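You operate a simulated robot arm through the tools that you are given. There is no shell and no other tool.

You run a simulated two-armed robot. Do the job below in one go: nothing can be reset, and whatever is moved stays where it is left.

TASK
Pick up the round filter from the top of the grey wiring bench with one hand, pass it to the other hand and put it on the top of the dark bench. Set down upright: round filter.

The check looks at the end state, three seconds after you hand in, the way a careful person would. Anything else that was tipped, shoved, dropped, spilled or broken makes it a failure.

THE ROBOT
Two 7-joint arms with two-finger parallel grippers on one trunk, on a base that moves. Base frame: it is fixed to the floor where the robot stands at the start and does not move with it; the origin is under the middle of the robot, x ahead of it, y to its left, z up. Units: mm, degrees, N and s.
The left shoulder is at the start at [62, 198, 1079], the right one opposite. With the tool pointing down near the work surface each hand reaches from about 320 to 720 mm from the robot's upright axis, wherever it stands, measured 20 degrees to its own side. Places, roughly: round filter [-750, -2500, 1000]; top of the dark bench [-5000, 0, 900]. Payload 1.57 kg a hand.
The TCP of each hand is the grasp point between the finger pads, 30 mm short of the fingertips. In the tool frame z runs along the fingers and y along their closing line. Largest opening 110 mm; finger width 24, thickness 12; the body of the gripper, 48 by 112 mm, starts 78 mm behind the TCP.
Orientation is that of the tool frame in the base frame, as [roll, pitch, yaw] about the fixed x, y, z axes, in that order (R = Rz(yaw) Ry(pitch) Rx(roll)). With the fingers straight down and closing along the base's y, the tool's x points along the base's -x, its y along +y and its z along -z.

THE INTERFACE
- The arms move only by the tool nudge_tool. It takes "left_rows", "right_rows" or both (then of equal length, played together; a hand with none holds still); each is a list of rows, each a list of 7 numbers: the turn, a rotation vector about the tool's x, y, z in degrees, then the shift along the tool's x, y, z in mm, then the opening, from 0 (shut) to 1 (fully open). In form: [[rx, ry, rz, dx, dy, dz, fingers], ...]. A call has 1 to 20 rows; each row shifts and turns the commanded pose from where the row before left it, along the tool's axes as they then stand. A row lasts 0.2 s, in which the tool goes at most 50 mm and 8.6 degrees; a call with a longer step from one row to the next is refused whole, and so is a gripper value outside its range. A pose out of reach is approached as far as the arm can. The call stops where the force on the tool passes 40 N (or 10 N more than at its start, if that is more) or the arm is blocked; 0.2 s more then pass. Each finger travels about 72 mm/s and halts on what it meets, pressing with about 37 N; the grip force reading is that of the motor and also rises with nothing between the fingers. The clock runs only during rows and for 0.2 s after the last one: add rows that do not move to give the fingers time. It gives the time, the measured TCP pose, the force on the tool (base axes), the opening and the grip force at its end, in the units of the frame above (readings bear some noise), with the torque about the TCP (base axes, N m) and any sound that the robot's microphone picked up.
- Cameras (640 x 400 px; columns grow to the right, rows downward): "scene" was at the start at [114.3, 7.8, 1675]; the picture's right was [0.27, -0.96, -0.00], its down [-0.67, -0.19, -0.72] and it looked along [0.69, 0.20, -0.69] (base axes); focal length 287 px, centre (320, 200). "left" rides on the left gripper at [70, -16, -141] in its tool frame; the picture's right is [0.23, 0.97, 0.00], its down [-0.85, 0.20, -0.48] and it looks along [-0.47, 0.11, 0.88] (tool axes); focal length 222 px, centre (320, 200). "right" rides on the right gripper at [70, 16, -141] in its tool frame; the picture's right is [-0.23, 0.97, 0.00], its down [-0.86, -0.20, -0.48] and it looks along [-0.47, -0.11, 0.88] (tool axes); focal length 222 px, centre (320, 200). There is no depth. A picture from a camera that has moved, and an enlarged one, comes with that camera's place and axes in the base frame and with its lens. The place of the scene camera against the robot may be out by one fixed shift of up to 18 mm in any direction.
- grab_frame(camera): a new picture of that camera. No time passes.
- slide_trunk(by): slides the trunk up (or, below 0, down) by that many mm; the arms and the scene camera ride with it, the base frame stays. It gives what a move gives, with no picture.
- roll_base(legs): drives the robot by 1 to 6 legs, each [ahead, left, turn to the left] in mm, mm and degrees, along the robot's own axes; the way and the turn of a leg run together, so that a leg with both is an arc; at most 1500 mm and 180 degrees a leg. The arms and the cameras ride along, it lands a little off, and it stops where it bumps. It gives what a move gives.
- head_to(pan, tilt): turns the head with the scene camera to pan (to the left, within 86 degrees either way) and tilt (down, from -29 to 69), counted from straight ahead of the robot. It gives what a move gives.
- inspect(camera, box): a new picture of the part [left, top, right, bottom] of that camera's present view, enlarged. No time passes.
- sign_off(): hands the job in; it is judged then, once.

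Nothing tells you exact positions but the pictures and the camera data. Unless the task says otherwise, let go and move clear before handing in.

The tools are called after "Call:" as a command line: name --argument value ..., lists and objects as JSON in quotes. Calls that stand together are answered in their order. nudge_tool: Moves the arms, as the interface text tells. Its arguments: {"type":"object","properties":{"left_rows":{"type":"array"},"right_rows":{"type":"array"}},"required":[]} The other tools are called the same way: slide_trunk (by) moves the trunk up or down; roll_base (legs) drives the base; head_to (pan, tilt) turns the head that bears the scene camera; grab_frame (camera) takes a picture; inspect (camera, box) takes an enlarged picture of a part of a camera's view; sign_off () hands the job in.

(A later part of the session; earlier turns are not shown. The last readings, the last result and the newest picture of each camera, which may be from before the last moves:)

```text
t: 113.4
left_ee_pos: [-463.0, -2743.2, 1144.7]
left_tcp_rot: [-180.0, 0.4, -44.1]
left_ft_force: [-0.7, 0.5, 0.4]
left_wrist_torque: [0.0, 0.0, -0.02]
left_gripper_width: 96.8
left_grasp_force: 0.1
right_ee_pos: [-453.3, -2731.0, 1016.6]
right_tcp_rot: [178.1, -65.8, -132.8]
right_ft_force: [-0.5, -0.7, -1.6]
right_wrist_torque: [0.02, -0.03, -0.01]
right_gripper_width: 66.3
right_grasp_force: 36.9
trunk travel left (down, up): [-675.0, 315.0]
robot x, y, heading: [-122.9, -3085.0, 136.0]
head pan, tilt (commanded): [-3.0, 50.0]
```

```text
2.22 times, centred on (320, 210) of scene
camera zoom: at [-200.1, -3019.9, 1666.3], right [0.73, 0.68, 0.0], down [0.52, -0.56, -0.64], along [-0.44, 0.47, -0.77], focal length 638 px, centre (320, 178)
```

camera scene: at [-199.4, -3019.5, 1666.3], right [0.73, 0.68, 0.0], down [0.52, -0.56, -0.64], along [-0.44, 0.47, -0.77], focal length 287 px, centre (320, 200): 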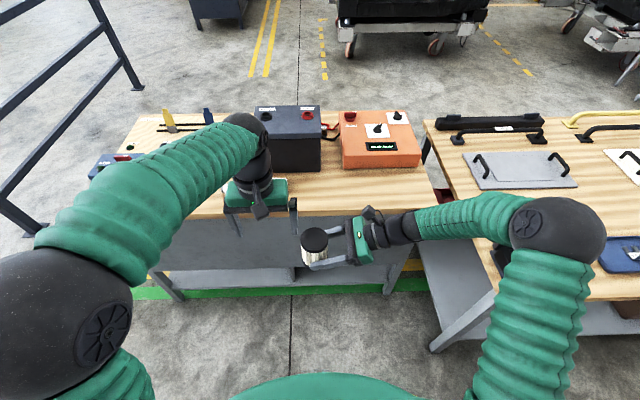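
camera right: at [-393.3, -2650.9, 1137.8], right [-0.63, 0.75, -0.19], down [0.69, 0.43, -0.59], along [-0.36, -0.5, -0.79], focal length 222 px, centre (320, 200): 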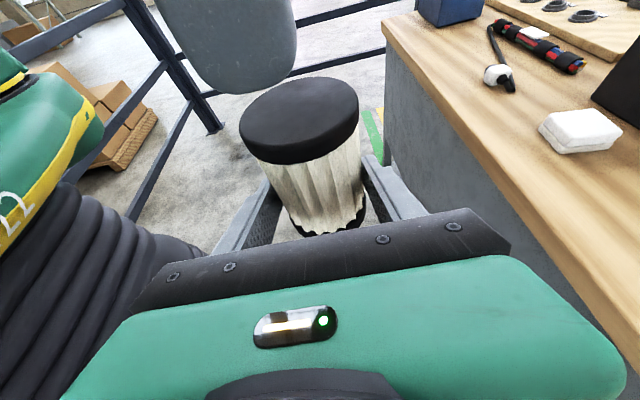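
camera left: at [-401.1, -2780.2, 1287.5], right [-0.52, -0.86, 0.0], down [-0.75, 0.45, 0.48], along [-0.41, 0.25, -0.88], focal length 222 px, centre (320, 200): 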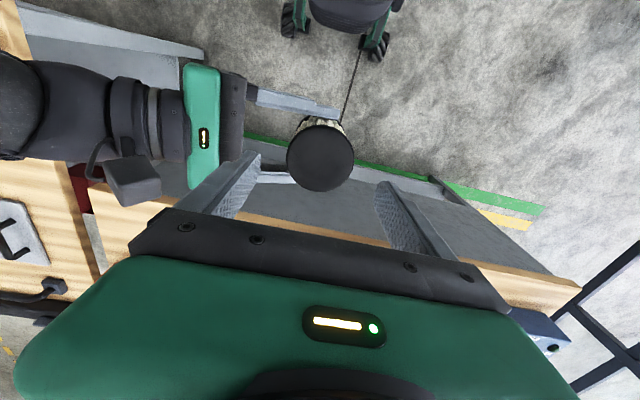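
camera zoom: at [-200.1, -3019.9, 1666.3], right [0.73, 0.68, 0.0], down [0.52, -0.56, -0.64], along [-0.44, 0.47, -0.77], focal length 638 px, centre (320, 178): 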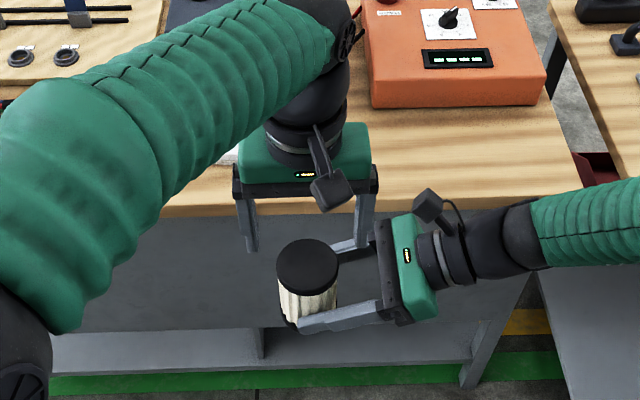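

The left hand is centred over the filter. I descend two thirds of the way and check clearance.

Call:
nudge_tool --left_rows '[[0, 0, 0, 0, 0, 25, 0.88], [0, 0, 0, 0, 0, 25, 0.88], [0, 0, 0, 0, 0, 12, 0.88], [0, 0, 0, 0, 0, 0, 0.88]]'

Call:
grab_frame --camera "left"

Call:
grab_frame --camera "right"

Call:
inspect --camera "scene" --box '[240, 160, 400, 280]'

```text
t: 114.4
left_ee_pos: [-463.5, -2742.6, 1082.2]
left_tcp_rot: [179.9, 0.3, -44.1]
left_ft_force: [-0.5, -0.2, 0.1]
left_wrist_torque: [0.0, 0.0, 0.01]
left_gripper_width: 96.8
left_grasp_force: 0.0
right_ee_pos: [-452.2, -2730.3, 1018.0]
right_tcp_rot: [178.2, -65.7, -132.8]
right_ft_force: [0.7, 0.1, -2.7]
right_wrist_torque: [0.03, -0.02, -0.01]
right_gripper_width: 66.7
right_grasp_force: 37.0
trunk travel left (down, up): [-675.0, 315.0]
robot x, y, heading: [-129.0, -3081.5, 136.0]
head pan, tilt (commanded): [-3.0, 50.0]
```

```text
taken
camera left: at [-400.5, -2780.0, 1224.9], right [-0.52, -0.86, 0.0], down [-0.75, 0.45, 0.48], along [-0.41, 0.25, -0.88], focal length 222 px, centre (320, 200)
```

left: 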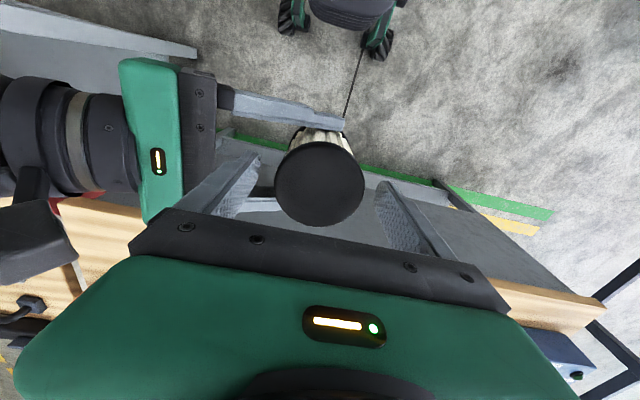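

```text
taken
camera right: at [-392.5, -2650.0, 1137.7], right [-0.63, 0.75, -0.19], down [0.69, 0.43, -0.59], along [-0.36, -0.51, -0.79], focal length 222 px, centre (320, 200)
```

right: 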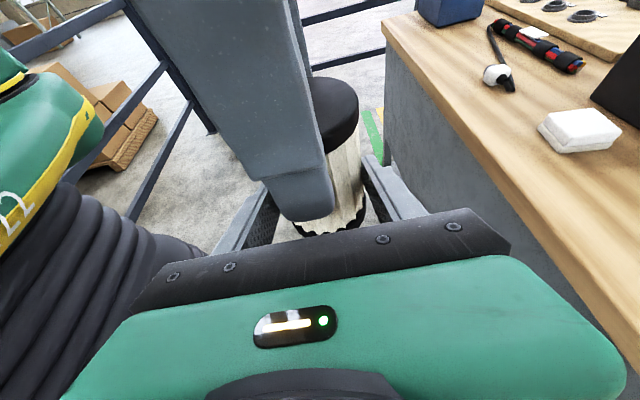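

```text
3.33 times, centred on (320, 220) of scene
camera zoom: at [-199.2, -3018.8, 1666.2], right [0.73, 0.68, 0.0], down [0.52, -0.56, -0.64], along [-0.44, 0.47, -0.77], focal length 956 px, centre (320, 133)
```

zoom: 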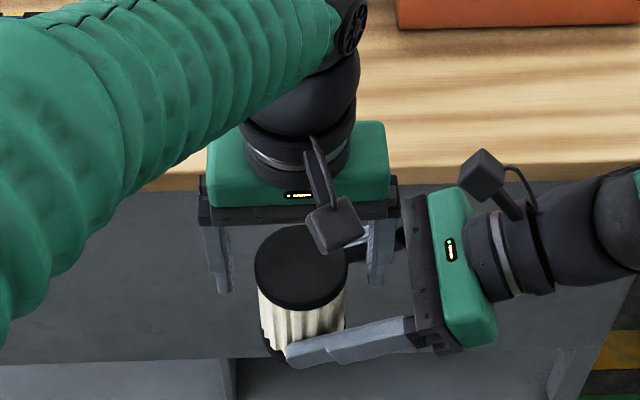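

Clearances look good: the left fingers straddle the filter on the sides not used by the right fingers. I finish the descent and close the left hand.

Call:
nudge_tool --left_rows '[[0, 0, 0, 0, 0, 18, 0.88], [0, 0, 0, 0, 0, 16, 0.88], [0, 0, 0, 0, 0, 0, 0.88]]'

Call:
nudge_tool --left_rows '[[0, 0, 0, 0, 0, 0, 0], [0, 0, 0, 0, 0, 0, 0], [0, 0, 0, 0, 0, 0, 0], [0, 0, 0, 0, 0, 0, 0], [0, 0, 0, 0, 0, 0, 0]]'

Call:
grab_frame --camera "left"

Call:
inspect --camera "scene" --box '[240, 160, 400, 280]'

```text
t: 115.2
left_ee_pos: [-464.2, -2743.6, 1048.5]
left_tcp_rot: [179.9, 0.3, -44.2]
left_ft_force: [0.7, 0.1, -0.2]
left_wrist_torque: [0.0, 0.0, 0.04]
left_gripper_width: 96.7
left_grasp_force: 0.1
right_ee_pos: [-453.3, -2731.4, 1017.8]
right_tcp_rot: [178.2, -65.7, -132.7]
right_ft_force: [0.1, 0.1, -1.1]
right_wrist_torque: [0.05, 0.0, -0.02]
right_gripper_width: 66.5
right_grasp_force: 37.3
trunk travel left (down, up): [-675.0, 315.0]
robot x, y, heading: [-124.7, -3087.3, 135.9]
head pan, tilt (commanded): [-3.0, 50.0]
```

```text
t: 116.4
left_ee_pos: [-462.8, -2743.5, 1048.6]
left_tcp_rot: [179.9, 0.3, -44.3]
left_ft_force: [3.4, 4.0, 0.5]
left_wrist_torque: [0.18, -0.09, 0.19]
left_gripper_width: 66.7
left_grasp_force: 37.3
right_ee_pos: [-452.8, -2732.5, 1018.0]
right_tcp_rot: [178.2, -65.9, -132.8]
right_ft_force: [-3.2, -4.4, -1.0]
right_wrist_torque: [-0.04, -0.01, -0.15]
right_gripper_width: 66.5
right_grasp_force: 36.8
trunk travel left (down, up): [-675.0, 315.0]
robot x, y, heading: [-125.4, -3084.5, 136.1]
head pan, tilt (commanded): [-3.0, 50.0]
```

```text
taken
camera left: at [-400.9, -2779.7, 1191.4], right [-0.52, -0.86, 0.0], down [-0.75, 0.45, 0.48], along [-0.41, 0.25, -0.88], focal length 222 px, centre (320, 200)
```

left: 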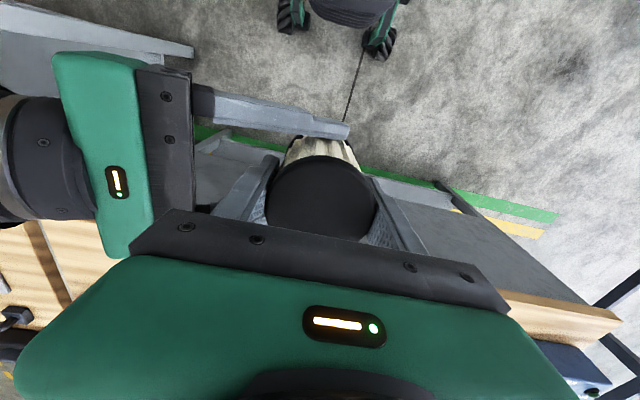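

```text
3.33 times, centred on (320, 220) of scene
camera zoom: at [-199.3, -3018.8, 1666.2], right [0.73, 0.68, 0.0], down [0.52, -0.56, -0.64], along [-0.44, 0.47, -0.77], focal length 956 px, centre (320, 133)
```

zoom: 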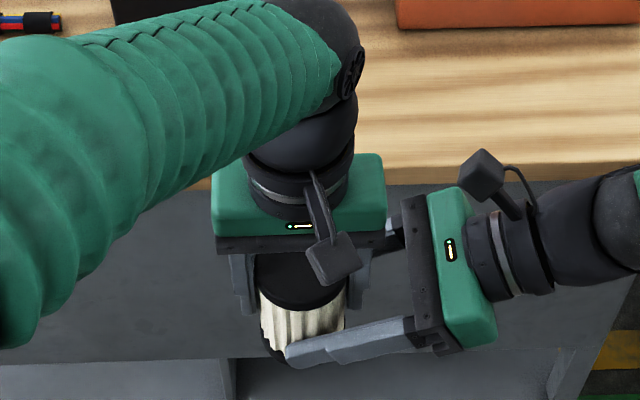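

The left hand holds the filter with 37 N. I now open the right hand and check that the filter stays put.

Call:
nudge_tool --left_rows '[[0, 0, 0, 0, 0, 0, 0], [0, 0, 0, 0, 0, 0, 0], [0, 0, 0, 0, 0, 0, 0], [0, 0, 0, 0, 0, 0, 0]]' --right_rows '[[0, 0, 0, 0, 0, 0, 0.9], [0, 0, 0, 0, 0, 0, 0.9], [0, 0, 0, 0, 0, 0, 0.9], [0, 0, 0, 0, 0, 0, 0.9]]'

Call:
grab_frame --camera "right"

```text
t: 117.4
left_ee_pos: [-462.2, -2743.2, 1049.0]
left_tcp_rot: [180.0, 0.3, -44.1]
left_ft_force: [0.0, -0.3, 0.3]
left_wrist_torque: [-0.03, -0.06, -0.02]
left_gripper_width: 66.7
left_grasp_force: 37.1
right_ee_pos: [-452.5, -2731.9, 1018.6]
right_tcp_rot: [178.3, -65.8, -132.8]
right_ft_force: [0.9, -0.9, 0.2]
right_wrist_torque: [-0.01, 0.02, -0.01]
right_gripper_width: 99.0
right_grasp_force: 0.0
trunk travel left (down, up): [-675.0, 315.0]
robot x, y, heading: [-124.9, -3085.6, 135.8]
head pan, tilt (commanded): [-3.0, 50.0]
```

```text
taken
camera right: at [-392.6, -2650.0, 1137.6], right [-0.63, 0.75, -0.19], down [0.69, 0.43, -0.59], along [-0.36, -0.51, -0.79], focal length 222 px, centre (320, 200)
```

right: 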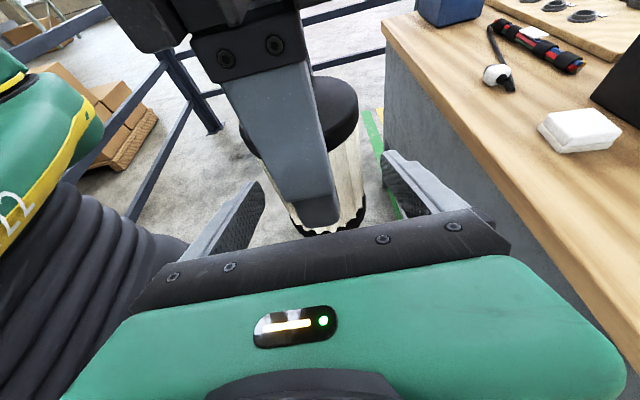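

The left hand has the filter alone. I pull the right hand away to the right.

Call:
nudge_tool --right_rows '[[0, 0, 0, -14.4, 0, -31.9, 0.9], [0, 0, 0, -14.4, 0, -31.9, 0.9], [0, 0, 0, -14.4, 0, -31.9, 0.9], [0, 0, 0, -14.4, 0, -31.9, 0.9], [0, 0, 0, 0, 0, 0, 0.9]]'

Call:
grab_frame --camera "right"

Call:
grab_frame --camera "scene"

```text
t: 118.6
left_ee_pos: [-464.3, -2743.7, 1047.9]
left_tcp_rot: [-180.0, 0.4, -44.2]
left_ft_force: [-0.3, 0.5, -0.5]
left_wrist_torque: [0.01, 0.02, 0.0]
left_gripper_width: 66.9
left_grasp_force: 37.1
right_ee_pos: [-354.6, -2631.7, 1017.5]
right_tcp_rot: [178.3, -65.8, -132.7]
right_ft_force: [0.1, -0.2, -1.6]
right_wrist_torque: [0.02, 0.02, 0.01]
right_gripper_width: 99.0
right_grasp_force: 0.0
trunk travel left (down, up): [-675.0, 315.0]
robot x, y, heading: [-126.3, -3085.6, 136.0]
head pan, tilt (commanded): [-3.0, 50.0]
```

```text
taken
camera right: at [-294.2, -2550.4, 1137.2], right [-0.63, 0.75, -0.2], down [0.69, 0.43, -0.59], along [-0.36, -0.51, -0.79], focal length 222 px, centre (320, 200)
```

right: 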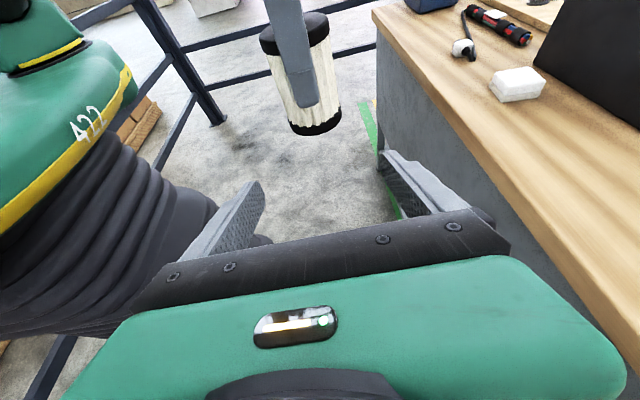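

```text
taken
camera scene: at [-198.7, -3018.1, 1666.2], right [0.73, 0.68, 0.0], down [0.52, -0.56, -0.64], along [-0.44, 0.47, -0.77], focal length 287 px, centre (320, 200)
```

scene: 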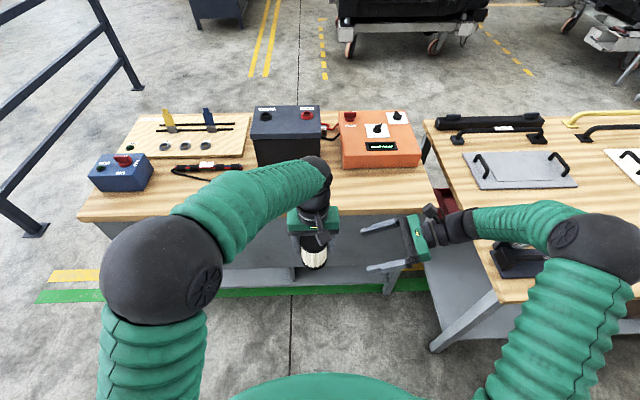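

Hand-over done; the left hand holds the filter. I rotate the right hand back to tool-down and move both hands apart for travel.

Call:
nudge_tool --right_rows '[[0, -8.25, 0, 11, 0, -4.9, 0.9], [0, -8.25, 0, 10.1, 0, -6.4, 0.9], [0, -8.25, 0, 9.1, 0, -7.8, 0.9], [0, -8.25, 0, 7.9, 0, -9, 0.9], [0, -8.25, 0, 6.5, 0, -10.1, 0.9], [0, -8.25, 0, 5, 0, -10.9, 0.9], [0, -8.25, 0, 3.4, 0, -11.5, 0.9], [0, -8.0, 0, 1.7, 0, -11.9, 0.9], [0, 0, 0, -20, 0, 0, 0.9], [0, 0, 0, -20, 0, 0, 0.9], [0, 0, 0, 0, 0, 0, 0.9]]'

Call:
nudge_tool --left_rows '[[0, 0, 0, 0, 30, -12, 0], [0, 0, 0, 0, 40, -16, 0], [0, 0, 0, 0, 40, -16, 0], [0, 0, 0, 0, 40, -16, 0], [0, 0, 0, 0, 20, -10, 0], [0, 0, 0, 0, 0, 0, 0]]'

Call:
grab_frame --camera "scene"

```text
t: 121.0
left_ee_pos: [-462.5, -2743.6, 1048.3]
left_tcp_rot: [-180.0, 0.3, -44.3]
left_ft_force: [-0.2, -0.2, -0.8]
left_wrist_torque: [0.03, 0.0, -0.02]
left_gripper_width: 66.7
left_grasp_force: 37.1
right_ee_pos: [-325.4, -2603.6, 1113.7]
right_tcp_rot: [179.3, -0.1, -134.4]
right_ft_force: [0.1, 0.4, 1.2]
right_wrist_torque: [0.04, 0.02, -0.01]
right_gripper_width: 98.9
right_grasp_force: 0.2
trunk travel left (down, up): [-675.0, 315.0]
robot x, y, heading: [-128.3, -3087.7, 135.9]
head pan, tilt (commanded): [-3.0, 50.0]
```

```text
t: 122.4
left_ee_pos: [-583.7, -2866.1, 1117.4]
left_tcp_rot: [179.9, 0.3, -44.2]
left_ft_force: [-0.1, -0.8, -1.9]
left_wrist_torque: [0.02, 0.01, 0.04]
left_gripper_width: 66.8
left_grasp_force: 37.0
right_ee_pos: [-326.4, -2604.9, 1115.0]
right_tcp_rot: [179.2, 0.0, -134.5]
right_ft_force: [0.3, 0.1, -0.2]
right_wrist_torque: [-0.01, 0.0, -0.04]
right_gripper_width: 98.9
right_grasp_force: 0.1
trunk travel left (down, up): [-675.0, 315.0]
robot x, y, heading: [-124.9, -3084.8, 135.6]
head pan, tilt (commanded): [-3.0, 50.0]
```

```text
taken
camera scene: at [-200.1, -3020.0, 1666.3], right [0.73, 0.68, 0.0], down [0.52, -0.56, -0.64], along [-0.44, 0.47, -0.77], focal length 287 px, centre (320, 200)
```

scene: 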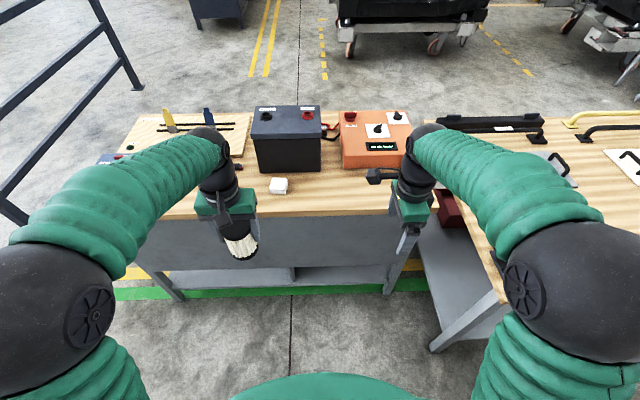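

Both hands are in travel posture. I drive back left along the bench's rear to the gap, then ahead through it.

Call:
roll_base --legs '[[0, 1370, 0]]'

Call:
head_to --pan 0 --tilt 30

Call:
grab_frame --camera "scene"

```text
t: 129.3
left_ee_pos: [-1545.3, -3858.7, 1117.7]
left_tcp_rot: [179.9, 0.2, -44.1]
left_ft_force: [-0.1, -0.2, -1.6]
left_wrist_torque: [-0.03, 0.03, 0.0]
left_gripper_width: 66.8
left_grasp_force: 37.4
right_ee_pos: [-1288.4, -3597.7, 1114.4]
right_tcp_rot: [179.3, 0.0, -134.4]
right_ft_force: [0.0, -0.5, -0.2]
right_wrist_torque: [0.0, 0.0, -0.04]
right_gripper_width: 98.9
right_grasp_force: 0.0
trunk travel left (down, up): [-675.0, 315.0]
robot x, y, heading: [-1090.3, -4076.1, 136.0]
head pan, tilt (commanded): [-3.0, 50.0]
```

```text
t: 130.1
left_ee_pos: [-1544.8, -3861.7, 1118.4]
left_tcp_rot: [-180.0, 0.5, -44.0]
left_ft_force: [-0.1, 0.6, -2.1]
left_wrist_torque: [-0.02, -0.01, -0.07]
left_gripper_width: 66.8
left_grasp_force: 36.7
right_ee_pos: [-1289.4, -3601.4, 1115.6]
right_tcp_rot: [179.2, -0.1, -134.4]
right_ft_force: [0.1, -0.6, -0.2]
right_wrist_torque: [-0.04, 0.01, 0.01]
right_gripper_width: 99.2
right_grasp_force: 0.0
trunk travel left (down, up): [-675.0, 315.0]
robot x, y, heading: [-1092.4, -4080.4, 135.8]
head pan, tilt (commanded): [0.0, 30.0]
```

```text
taken
camera scene: at [-1176.0, -4007.0, 1695.7], right [0.7, 0.72, 0.0], down [0.36, -0.35, -0.86], along [-0.62, 0.6, -0.5], focal length 287 px, centre (320, 200)
```

scene: 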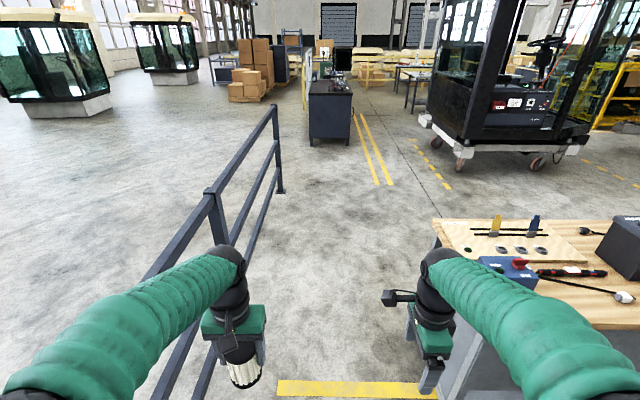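

The gap is straight ahead and the dark bench is visible at the far end of the aisle. I enlarge it.

Call:
inspect --camera "scene" --box '[280, 50, 392, 150]'

```text
4.00 times, centred on (336, 100) of scene
camera zoom: at [-1176.0, -4007.0, 1695.7], right [0.7, 0.72, 0.0], down [0.36, -0.35, -0.86], along [-0.62, 0.6, -0.5], focal length 1148 px, centre (256, 600)
```

zoom: 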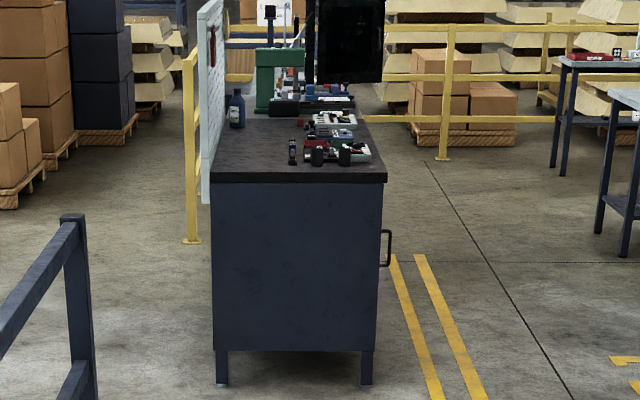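

The dark bench stands almost straight ahead with its near end facing us; its near-end top has a free area on the left (pegboard) side. I drive straight through the gap toward it.

Call:
roll_base --legs '[[1400, 0, 0], [1400, 0, 0]]'

Call:
grab_frame --camera "scene"

Call:
grab_frame --camera "left"

```text
t: 143.6
left_ee_pos: [-3551.8, -1929.4, 1117.6]
left_tcp_rot: [180.0, 0.3, -44.0]
left_ft_force: [0.3, -0.2, -2.2]
left_wrist_torque: [-0.01, 0.02, 0.01]
left_gripper_width: 66.5
left_grasp_force: 36.2
right_ee_pos: [-3297.3, -1666.4, 1114.9]
right_tcp_rot: [179.2, 0.0, -134.2]
right_ft_force: [0.6, 0.7, 0.2]
right_wrist_torque: [-0.01, -0.02, -0.04]
right_gripper_width: 99.1
right_grasp_force: 0.0
trunk travel left (down, up): [-675.0, 315.0]
robot x, y, heading: [-3096.5, -2145.0, 135.9]
head pan, tilt (commanded): [0.0, 30.0]
```

```text
taken
camera scene: at [-3182.9, -2073.3, 1695.8], right [0.69, 0.72, 0.0], down [0.36, -0.35, -0.87], along [-0.62, 0.6, -0.5], focal length 287 px, centre (320, 200)
```

scene: 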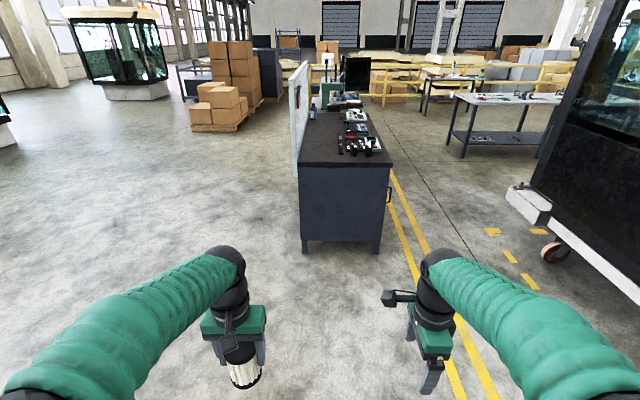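

```text
taken
camera left: at [-3490.3, -1965.0, 1261.0], right [-0.51, -0.86, 0.0], down [-0.75, 0.45, 0.48], along [-0.42, 0.25, -0.87], focal length 222 px, centre (320, 200)
```

left: 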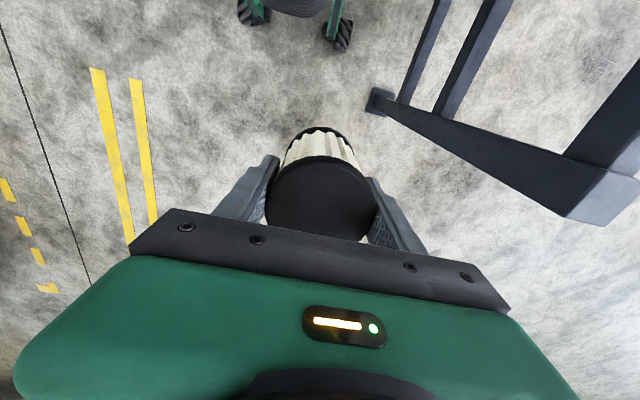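

Call:
inspect --camera "scene" --box '[260, 60, 420, 260]'

Call:
inspect --camera "scene" --box '[285, 80, 405, 170]'

```text
2.00 times, centred on (340, 160) of scene
camera zoom: at [-3182.9, -2073.3, 1695.8], right [0.69, 0.72, 0.0], down [0.36, -0.35, -0.87], along [-0.62, 0.6, -0.5], focal length 574 px, centre (280, 280)
```

zoom: 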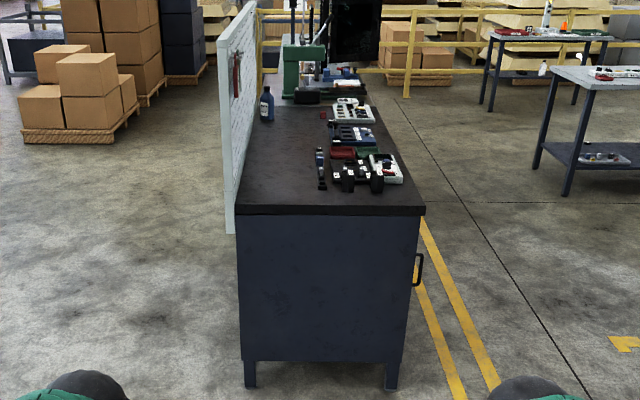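

```text
4.44 times, centred on (345, 125) of scene
camera zoom: at [-3182.9, -2073.3, 1695.8], right [0.69, 0.72, 0.0], down [0.36, -0.35, -0.87], along [-0.62, 0.6, -0.5], focal length 1275 px, centre (209, 533)
```

zoom: 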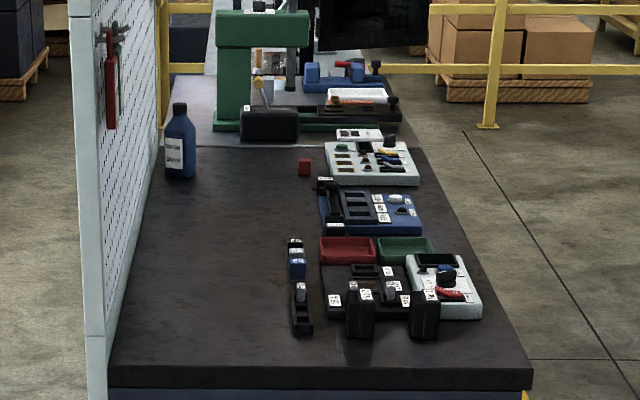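

The dark bench's top is at z ≈ 887 with a wide free area between the pegboard and the small parts. My spot is about 160 mm from the pegboard and 140 mm in from the near edge, near [-4672, -628]; I drive closer.

Call:
roll_base --legs '[[1150, -150, 0]]'

Call:
head_to --pan 8 --tilt 40

Call:
grab_frame --camera "scene"

```text
t: 149.5
left_ee_pos: [-4273.7, -1021.2, 1119.0]
left_tcp_rot: [-179.9, 0.5, -44.1]
left_ft_force: [-0.3, -0.2, -2.0]
left_wrist_torque: [-0.02, 0.01, 0.0]
left_gripper_width: 66.2
left_grasp_force: 37.3
right_ee_pos: [-4016.8, -759.8, 1115.6]
right_tcp_rot: [179.1, 0.0, -134.3]
right_ft_force: [-0.3, 0.1, -0.3]
right_wrist_torque: [0.02, -0.02, -0.03]
right_gripper_width: 98.8
right_grasp_force: 0.1
trunk travel left (down, up): [-675.0, 315.0]
robot x, y, heading: [-3821.3, -1235.8, 135.8]
head pan, tilt (commanded): [0.0, 30.0]
```

```text
t: 150.2
left_ee_pos: [-4272.4, -1021.7, 1118.6]
left_tcp_rot: [180.0, 0.6, -44.1]
left_ft_force: [-0.5, 0.2, -0.5]
left_wrist_torque: [0.01, 0.0, -0.01]
left_gripper_width: 66.3
left_grasp_force: 36.8
right_ee_pos: [-4017.9, -758.9, 1115.7]
right_tcp_rot: [179.2, -0.1, -134.2]
right_ft_force: [-0.3, -0.8, 0.1]
right_wrist_torque: [-0.01, 0.02, 0.01]
right_gripper_width: 99.2
right_grasp_force: 0.0
trunk travel left (down, up): [-675.0, 315.0]
robot x, y, heading: [-3820.3, -1239.4, 135.8]
head pan, tilt (commanded): [8.0, 40.0]
```

```text
taken
camera scene: at [-3909.6, -1178.2, 1680.5], right [0.59, 0.81, 0.0], down [0.52, -0.38, -0.76], along [-0.62, 0.45, -0.64], focal length 287 px, centre (320, 200)
```

scene: 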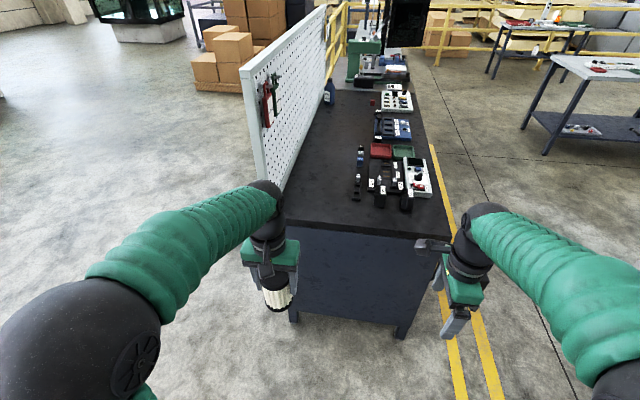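

I enlarge the near end of the dark bench to confirm the free spot and edges.

Call:
inspect --camera "scene" --box '[230, 70, 470, 250]'

Call:
grab_frame --camera "left"

```text
2.22 times, centred on (350, 160) of scene
camera zoom: at [-3909.6, -1178.2, 1680.5], right [0.59, 0.81, 0.0], down [0.52, -0.38, -0.76], along [-0.62, 0.45, -0.64], focal length 638 px, centre (253, 289)
```

zoom: 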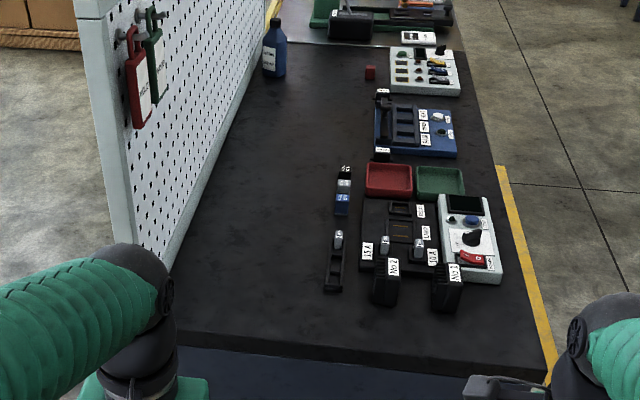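

```text
taken
camera left: at [-4211.0, -1058.5, 1261.6], right [-0.51, -0.86, 0.0], down [-0.75, 0.45, 0.49], along [-0.42, 0.25, -0.87], focal length 222 px, centre (320, 200)
```

left: 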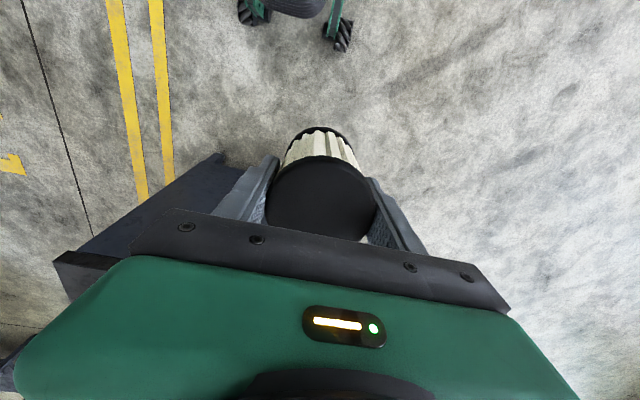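

The free spot is confirmed: ~187 mm from the pegboard, ~150 mm from the nearest small part. I drive 450 mm closer, keeping the left elbow well short of the pegboard's near edge.

Call:
roll_base --legs '[[445, 0, 0]]'

Call:
head_to --pan 20 --tilt 50

Call:
grab_frame --camera "scene"

Call:
grab_frame --camera "left"

```text
t: 152.9
left_ee_pos: [-4588.6, -715.2, 1119.1]
left_tcp_rot: [180.0, 0.5, -44.2]
left_ft_force: [-0.2, 0.1, -1.4]
left_wrist_torque: [-0.03, -0.02, -0.04]
left_gripper_width: 66.3
left_grasp_force: 36.8
right_ee_pos: [-4333.5, -454.1, 1116.7]
right_tcp_rot: [179.0, 0.0, -134.5]
right_ft_force: [0.0, -0.3, 1.1]
right_wrist_torque: [0.04, -0.01, 0.02]
right_gripper_width: 98.9
right_grasp_force: 0.0
trunk travel left (down, up): [-675.0, 315.0]
robot x, y, heading: [-4133.4, -932.4, 135.9]
head pan, tilt (commanded): [8.0, 40.0]
```

```text
t: 153.7
left_ee_pos: [-4588.9, -715.6, 1119.7]
left_tcp_rot: [-180.0, 0.5, -44.2]
left_ft_force: [0.2, 0.2, -2.5]
left_wrist_torque: [0.01, 0.0, -0.01]
left_gripper_width: 66.3
left_grasp_force: 36.8
right_ee_pos: [-4334.4, -453.7, 1116.1]
right_tcp_rot: [179.1, 0.0, -134.4]
right_ft_force: [0.0, 0.4, 0.2]
right_wrist_torque: [-0.04, -0.02, -0.05]
right_gripper_width: 99.3
right_grasp_force: 0.0
trunk travel left (down, up): [-675.0, 315.0]
robot x, y, heading: [-4142.1, -932.8, 135.9]
head pan, tilt (commanded): [20.0, 50.0]
```

```text
taken
camera scene: at [-4228.4, -889.6, 1666.3], right [0.41, 0.91, 0.0], down [0.7, -0.31, -0.64], along [-0.59, 0.26, -0.77], focal length 287 px, centre (320, 200)
```

scene: 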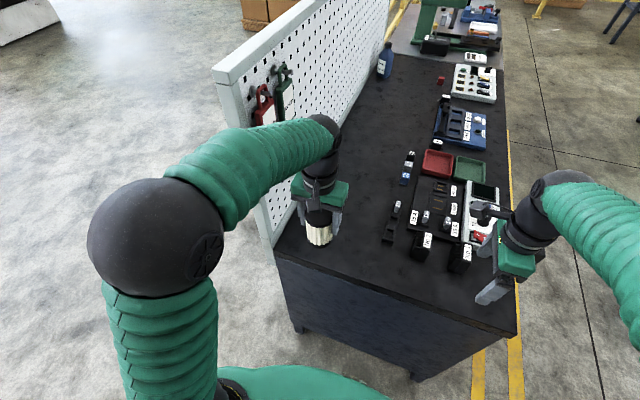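

```text
taken
camera left: at [-4527.2, -751.5, 1261.8], right [-0.52, -0.86, 0.0], down [-0.75, 0.45, 0.49], along [-0.41, 0.25, -0.87], focal length 222 px, centre (320, 200)
```

left: 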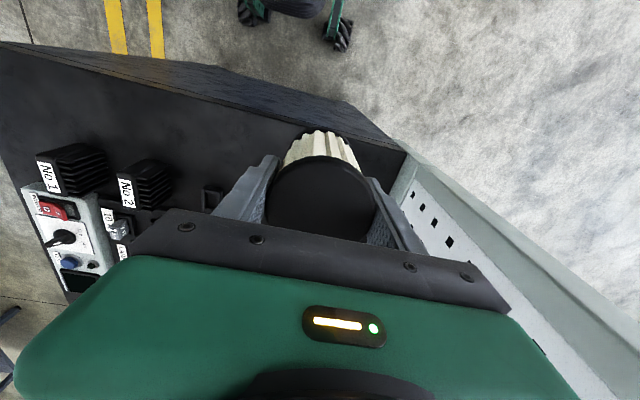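

The left hand is over the bench's near edge. To keep the forearm clear of the pegboard I choose a spot further right and close to the near edge (about 95 mm in, 230 mm from the board), and move the hand there at height.

Call:
nudge_tool --left_rows '[[0, 0, 0, -38, -22.5, 0, 0], [0, 0, 0, -38, -22.5, 0, 0], [0, 0, 0, 0, 0, 0, 0]]'

Call:
grab_frame --camera "scene"

Call:
grab_frame --camera "left"

```text
t: 154.5
left_ee_pos: [-4610.0, -630.4, 1121.7]
left_tcp_rot: [-179.9, 0.7, -44.2]
left_ft_force: [0.4, -0.9, -1.1]
left_wrist_torque: [-0.01, 0.04, 0.01]
left_gripper_width: 66.1
left_grasp_force: 37.1
right_ee_pos: [-4331.6, -453.7, 1116.3]
right_tcp_rot: [178.9, -0.1, -134.5]
right_ft_force: [-0.7, -0.4, 0.1]
right_wrist_torque: [0.02, 0.01, -0.03]
right_gripper_width: 98.8
right_grasp_force: 0.1
trunk travel left (down, up): [-675.0, 315.0]
robot x, y, heading: [-4139.2, -927.8, 135.8]
head pan, tilt (commanded): [20.0, 50.0]
```

```text
taken
camera scene: at [-4225.9, -890.2, 1666.4], right [0.41, 0.91, 0.0], down [0.7, -0.31, -0.64], along [-0.59, 0.26, -0.77], focal length 287 px, centre (320, 200)
```

scene: 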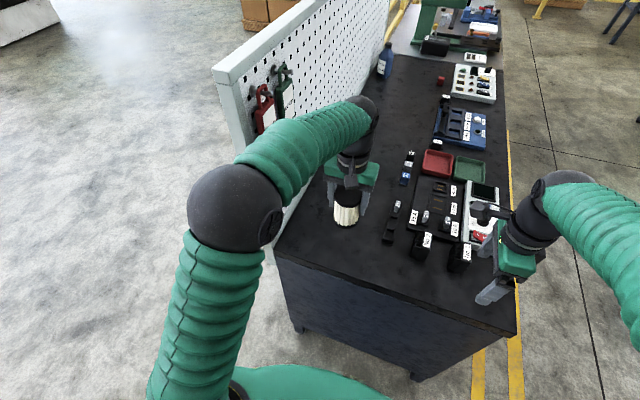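

```text
taken
camera left: at [-4547.7, -667.0, 1263.4], right [-0.52, -0.86, 0.0], down [-0.75, 0.45, 0.49], along [-0.42, 0.25, -0.87], focal length 222 px, centre (320, 200)
```

left: 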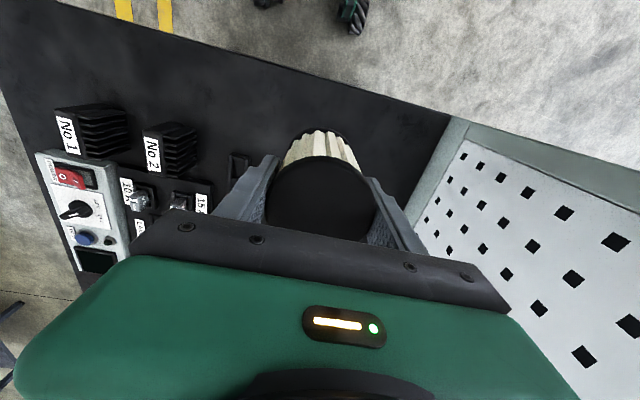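

The elbow has come fairly near the pegboard's near edge, so I'll shift the base back 70 and right 100 mm; then the arm reaches more stretched to its own side, with elbow well clear.

Call:
roll_base --legs '[[-70, -100, 0]]'

Call:
nudge_tool --left_rows '[[0, 0, 0, -22, 32, 0, 0], [0, 0, 0, -22, 32, 0, 0], [0, 0, 0, -22, 32, 0, 0], [0, 0, 0, 0, 0, 0, 0]]'

Call:
grab_frame --camera "scene"

Call:
grab_frame --camera "left"

```text
t: 155.7
left_ee_pos: [-4508.6, -624.1, 1117.8]
left_tcp_rot: [-179.0, 0.4, -44.1]
left_ft_force: [-1.9, -1.6, -2.0]
left_wrist_torque: [0.11, -0.1, 0.02]
left_gripper_width: 66.5
left_grasp_force: 37.0
right_ee_pos: [-4230.8, -448.1, 1118.7]
right_tcp_rot: [179.0, 0.9, -134.2]
right_ft_force: [-1.6, -1.1, 0.0]
right_wrist_torque: [0.08, -0.14, 0.02]
right_gripper_width: 99.1
right_grasp_force: 0.1
trunk travel left (down, up): [-675.0, 315.0]
robot x, y, heading: [-4018.2, -911.2, 135.8]
head pan, tilt (commanded): [20.0, 50.0]
```

```text
t: 156.7
left_ee_pos: [-4602.1, -629.9, 1124.9]
left_tcp_rot: [179.6, 0.5, -44.2]
left_ft_force: [0.1, -0.2, -1.1]
left_wrist_torque: [-0.01, 0.06, -0.04]
left_gripper_width: 66.3
left_grasp_force: 37.4
right_ee_pos: [-4209.7, -428.7, 1116.2]
right_tcp_rot: [178.9, -0.4, -134.4]
right_ft_force: [0.7, 0.4, -1.1]
right_wrist_torque: [-0.04, 0.0, 0.0]
right_gripper_width: 99.0
right_grasp_force: 0.1
trunk travel left (down, up): [-675.0, 315.0]
robot x, y, heading: [-4019.4, -907.5, 135.7]
head pan, tilt (commanded): [20.0, 50.0]
```

```text
taken
camera scene: at [-4109.2, -867.2, 1666.3], right [0.41, 0.91, 0.0], down [0.7, -0.31, -0.64], along [-0.59, 0.26, -0.77], focal length 287 px, centre (320, 200)
```

scene: 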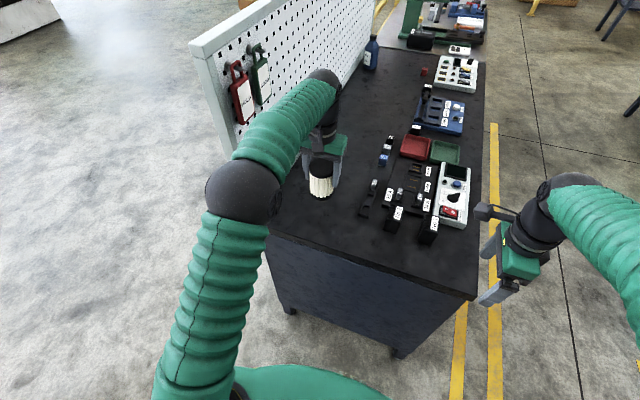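

```text
taken
camera left: at [-4539.3, -665.1, 1267.0], right [-0.51, -0.86, 0.0], down [-0.75, 0.45, 0.49], along [-0.42, 0.25, -0.87], focal length 222 px, centre (320, 200)
```

left: 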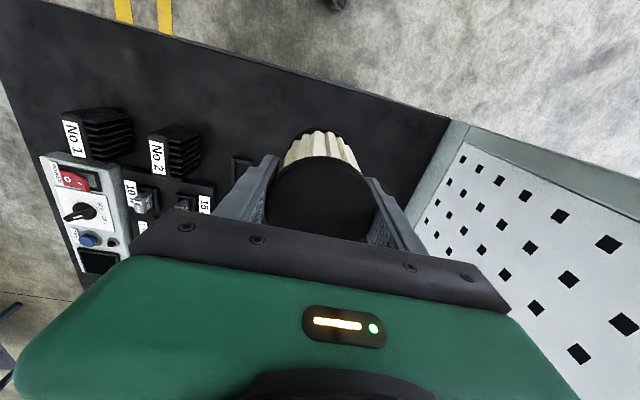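

The hand is now ~235 mm from the pegboard and ~88 mm in from the near edge, with the elbow clear. I raise the right hand out of the way and then lower everything with the trunk, which keeps the elbow's position fixed relative to the board.

Call:
nudge_tool --right_rows '[[0, 0, 0, 0, -15, -40, 0.9], [0, 0, 0, 0, -15, -40, 0.9], [0, 0, 0, 0, -15, -40, 0.9], [0, 0, 0, 0, 0, 0, 0.9]]'

Call:
slide_trunk --by -115

Call:
grab_frame --camera "scene"

Call:
grab_frame --camera "right"

Call:
grab_frame --camera "left"

```text
t: 157.7
left_ee_pos: [-4601.4, -625.8, 1123.7]
left_tcp_rot: [179.5, 0.5, -44.0]
left_ft_force: [0.8, 1.2, -1.7]
left_wrist_torque: [-0.01, 0.05, 0.03]
left_gripper_width: 66.2
left_grasp_force: 37.4
right_ee_pos: [-4173.4, -460.4, 1234.5]
right_tcp_rot: [179.0, -0.5, -134.2]
right_ft_force: [0.3, 0.7, -0.6]
right_wrist_torque: [-0.08, 0.0, 0.0]
right_gripper_width: 99.2
right_grasp_force: 0.0
trunk travel left (down, up): [-675.0, 315.0]
robot x, y, heading: [-4019.0, -907.5, 135.9]
head pan, tilt (commanded): [20.0, 50.0]
```

```text
t: 159.2
left_ee_pos: [-4606.8, -634.4, 1008.9]
left_tcp_rot: [179.8, 0.6, -44.0]
left_ft_force: [0.1, -0.4, -1.5]
left_wrist_torque: [0.01, 0.01, -0.01]
left_gripper_width: 66.0
left_grasp_force: 36.3
right_ee_pos: [-4179.1, -467.2, 1121.7]
right_tcp_rot: [178.9, -0.2, -134.2]
right_ft_force: [-0.2, -0.4, 0.4]
right_wrist_torque: [0.0, 0.0, -0.01]
right_gripper_width: 99.2
right_grasp_force: 0.0
trunk travel left (down, up): [-560.0, 430.0]
robot x, y, heading: [-4023.1, -907.3, 136.1]
head pan, tilt (commanded): [20.0, 50.0]
```

```text
taken
camera scene: at [-4110.3, -869.0, 1551.3], right [0.41, 0.91, 0.0], down [0.7, -0.31, -0.64], along [-0.59, 0.26, -0.77], focal length 287 px, centre (320, 200)
```

scene: 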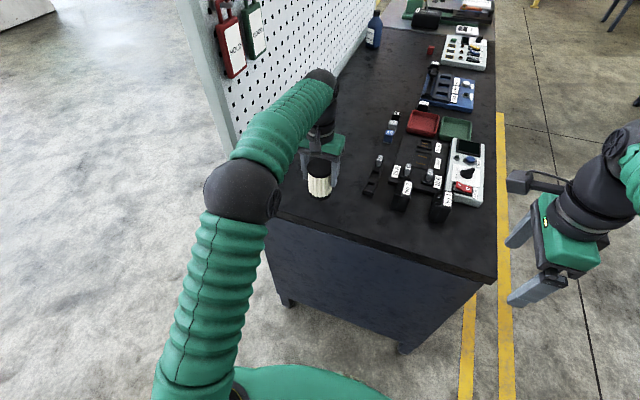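

```text
taken
camera right: at [-4237.2, -507.4, 1261.2], right [-0.54, 0.84, 0.02], down [0.75, 0.47, 0.47], along [0.39, 0.27, -0.88], focal length 222 px, centre (320, 200)
```

right: 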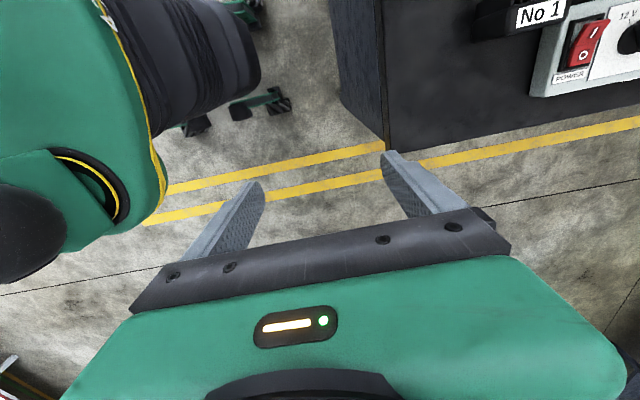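

```text
taken
camera left: at [-4543.9, -670.1, 1151.1], right [-0.51, -0.86, 0.0], down [-0.75, 0.45, 0.49], along [-0.42, 0.25, -0.87], focal length 222 px, centre (320, 200)
```

left: 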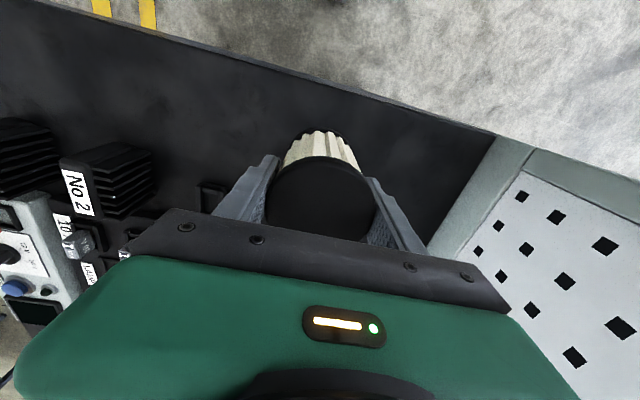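

About 40 mm remain between the filter's base and the bench top. I lower the trunk another 28 mm and look at the gap.

Call:
slide_trunk --by -28

Call:
inspect --camera "scene" --box '[270, 120, 390, 220]'

```text
t: 159.9
left_ee_pos: [-4606.7, -633.9, 981.3]
left_tcp_rot: [179.8, 0.7, -44.0]
left_ft_force: [-0.7, -0.5, -1.6]
left_wrist_torque: [0.02, 0.0, 0.0]
left_gripper_width: 66.4
left_grasp_force: 36.9
right_ee_pos: [-4179.7, -468.4, 1092.9]
right_tcp_rot: [178.9, -0.2, -134.1]
right_ft_force: [-0.6, -0.2, -0.2]
right_wrist_torque: [0.0, -0.01, 0.0]
right_gripper_width: 98.9
right_grasp_force: 0.1
trunk travel left (down, up): [-532.0, 458.0]
robot x, y, heading: [-4016.3, -909.6, 136.2]
head pan, tilt (commanded): [20.0, 50.0]
```

```text
4.00 times, centred on (330, 170) of scene
camera zoom: at [-4110.9, -870.0, 1523.3], right [0.41, 0.91, 0.0], down [0.7, -0.31, -0.64], along [-0.59, 0.26, -0.77], focal length 1148 px, centre (280, 320)
```

zoom: 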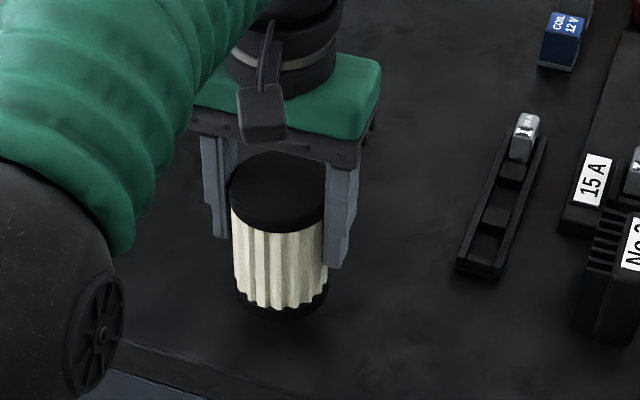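

The filter hovers roughly 10–15 mm above a clear patch. I lower the left hand in small steps and watch the force.

Call:
nudge_tool --left_rows '[[0, 0, 0, 0, 0, 2, 0], [0, 0, 0, 0, 0, 2, 0], [0, 0, 0, 0, 0, 2, 0], [0, 0, 0, 0, 0, 2, 0], [0, 0, 0, 0, 0, 0, 0]]'

Call:
inspect --camera "scene" --box '[270, 120, 390, 220]'

```text
t: 161.1
left_ee_pos: [-4607.2, -633.9, 971.6]
left_tcp_rot: [179.8, 0.6, -44.0]
left_ft_force: [0.0, -0.5, -1.7]
left_wrist_torque: [0.01, -0.01, 0.02]
left_gripper_width: 66.6
left_grasp_force: 36.7
right_ee_pos: [-4180.7, -466.3, 1092.4]
right_tcp_rot: [178.9, -0.2, -134.2]
right_ft_force: [0.7, -0.9, -0.6]
right_wrist_torque: [0.01, -0.04, 0.01]
right_gripper_width: 99.3
right_grasp_force: 0.2
trunk travel left (down, up): [-532.0, 458.0]
robot x, y, heading: [-4020.6, -908.6, 135.9]
head pan, tilt (commanded): [20.0, 50.0]
```

```text
4.00 times, centred on (330, 170) of scene
camera zoom: at [-4110.9, -869.6, 1523.3], right [0.41, 0.91, 0.0], down [0.7, -0.31, -0.64], along [-0.59, 0.26, -0.77], focal length 1148 px, centre (280, 320)
```

zoom: 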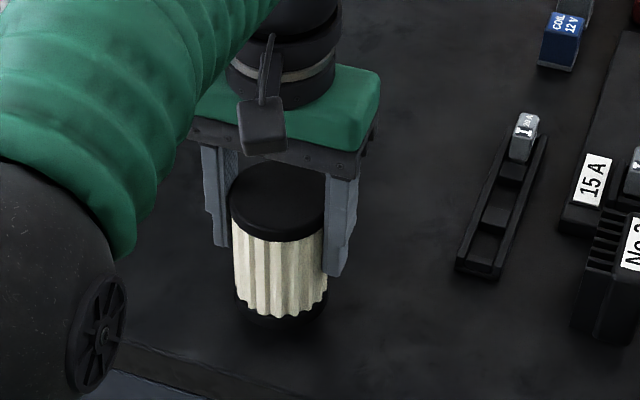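

No contact yet. I continue down in fine steps.

Call:
nudge_tool --left_rows '[[0, 0, 0, 0, 0, 1.5, 0], [0, 0, 0, 0, 0, 1.5, 0], [0, 0, 0, 0, 0, 0, 0]]'

Call:
nudge_tool --left_rows '[[0, 0, 0, 0, 0, 1.5, 0], [0, 0, 0, 0, 0, 1.5, 0], [0, 0, 0, 0, 0, 0, 0]]'

```text
t: 161.9
left_ee_pos: [-4607.2, -633.1, 969.8]
left_tcp_rot: [179.9, 0.5, -43.9]
left_ft_force: [0.8, -0.6, -1.4]
left_wrist_torque: [-0.01, 0.0, 0.01]
left_gripper_width: 66.4
left_grasp_force: 36.7
right_ee_pos: [-4180.1, -467.4, 1092.7]
right_tcp_rot: [179.0, -0.3, -134.0]
right_ft_force: [0.6, -0.1, 0.1]
right_wrist_torque: [-0.04, 0.01, 0.03]
right_gripper_width: 98.9
right_grasp_force: 0.0
trunk travel left (down, up): [-532.0, 458.0]
robot x, y, heading: [-4016.3, -905.2, 136.3]
head pan, tilt (commanded): [20.0, 50.0]
```

```text
t: 162.7
left_ee_pos: [-4608.4, -634.2, 966.6]
left_tcp_rot: [179.9, 0.6, -44.0]
left_ft_force: [-0.1, -0.9, -1.0]
left_wrist_torque: [0.0, -0.01, 0.01]
left_gripper_width: 66.1
left_grasp_force: 36.6
right_ee_pos: [-4180.3, -467.0, 1093.4]
right_tcp_rot: [178.9, -0.2, -134.1]
right_ft_force: [-0.8, -0.2, 0.6]
right_wrist_torque: [0.05, -0.01, 0.0]
right_gripper_width: 99.2
right_grasp_force: 0.0
trunk travel left (down, up): [-532.0, 458.0]
robot x, y, heading: [-4018.9, -907.5, 135.8]
head pan, tilt (commanded): [20.0, 50.0]
```

Call:
nudge_tool --left_rows '[[0, 0, 0, 0, 0, 1.5, 0], [0, 0, 0, 0, 0, 1.5, 0], [0, 0, 0, 0, 0, 0, 0]]'

Call:
nudge_tool --left_rows '[[0, 0, 0, 0, 0, 1.5, 0], [0, 0, 0, 0, 0, 0, 0]]'

Call:
inspect --camera "scene" --box '[290, 150, 370, 210]'

```text
t: 163.5
left_ee_pos: [-4607.1, -634.0, 963.1]
left_tcp_rot: [180.0, 0.5, -44.0]
left_ft_force: [0.5, 0.2, -2.0]
left_wrist_torque: [0.01, -0.04, 0.02]
left_gripper_width: 66.3
left_grasp_force: 37.2
right_ee_pos: [-4179.1, -467.5, 1093.5]
right_tcp_rot: [178.9, -0.2, -134.1]
right_ft_force: [-0.2, 0.7, 0.0]
right_wrist_torque: [-0.02, 0.0, -0.02]
right_gripper_width: 99.0
right_grasp_force: 0.1
trunk travel left (down, up): [-532.0, 458.0]
robot x, y, heading: [-4021.1, -905.3, 136.1]
head pan, tilt (commanded): [20.0, 50.0]
```

```text
t: 164.1
left_ee_pos: [-4608.1, -633.5, 960.6]
left_tcp_rot: [179.9, 0.5, -43.9]
left_ft_force: [-0.6, 0.2, -2.5]
left_wrist_torque: [0.01, -0.01, -0.05]
left_gripper_width: 66.2
left_grasp_force: 37.1
right_ee_pos: [-4179.6, -466.4, 1093.1]
right_tcp_rot: [178.9, -0.2, -134.1]
right_ft_force: [0.2, 0.0, -0.5]
right_wrist_torque: [0.02, 0.01, 0.01]
right_gripper_width: 98.9
right_grasp_force: 0.0
trunk travel left (down, up): [-532.0, 458.0]
robot x, y, heading: [-4015.6, -908.2, 135.9]
head pan, tilt (commanded): [20.0, 50.0]
```

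```text
6.67 times, centred on (330, 180) of scene
camera zoom: at [-4111.0, -869.5, 1523.3], right [0.41, 0.91, 0.0], down [0.7, -0.31, -0.64], along [-0.59, 0.26, -0.77], focal length 1913 px, centre (253, 333)
```

zoom: 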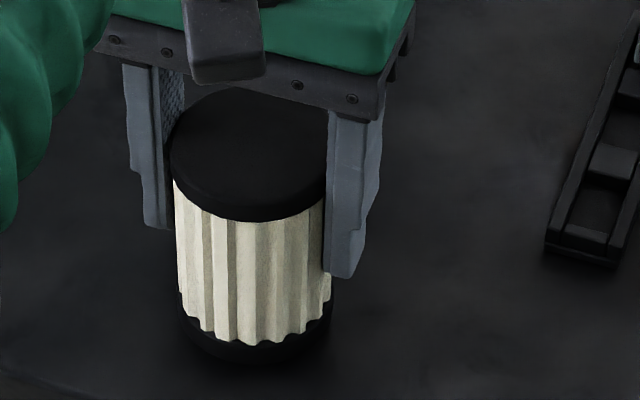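

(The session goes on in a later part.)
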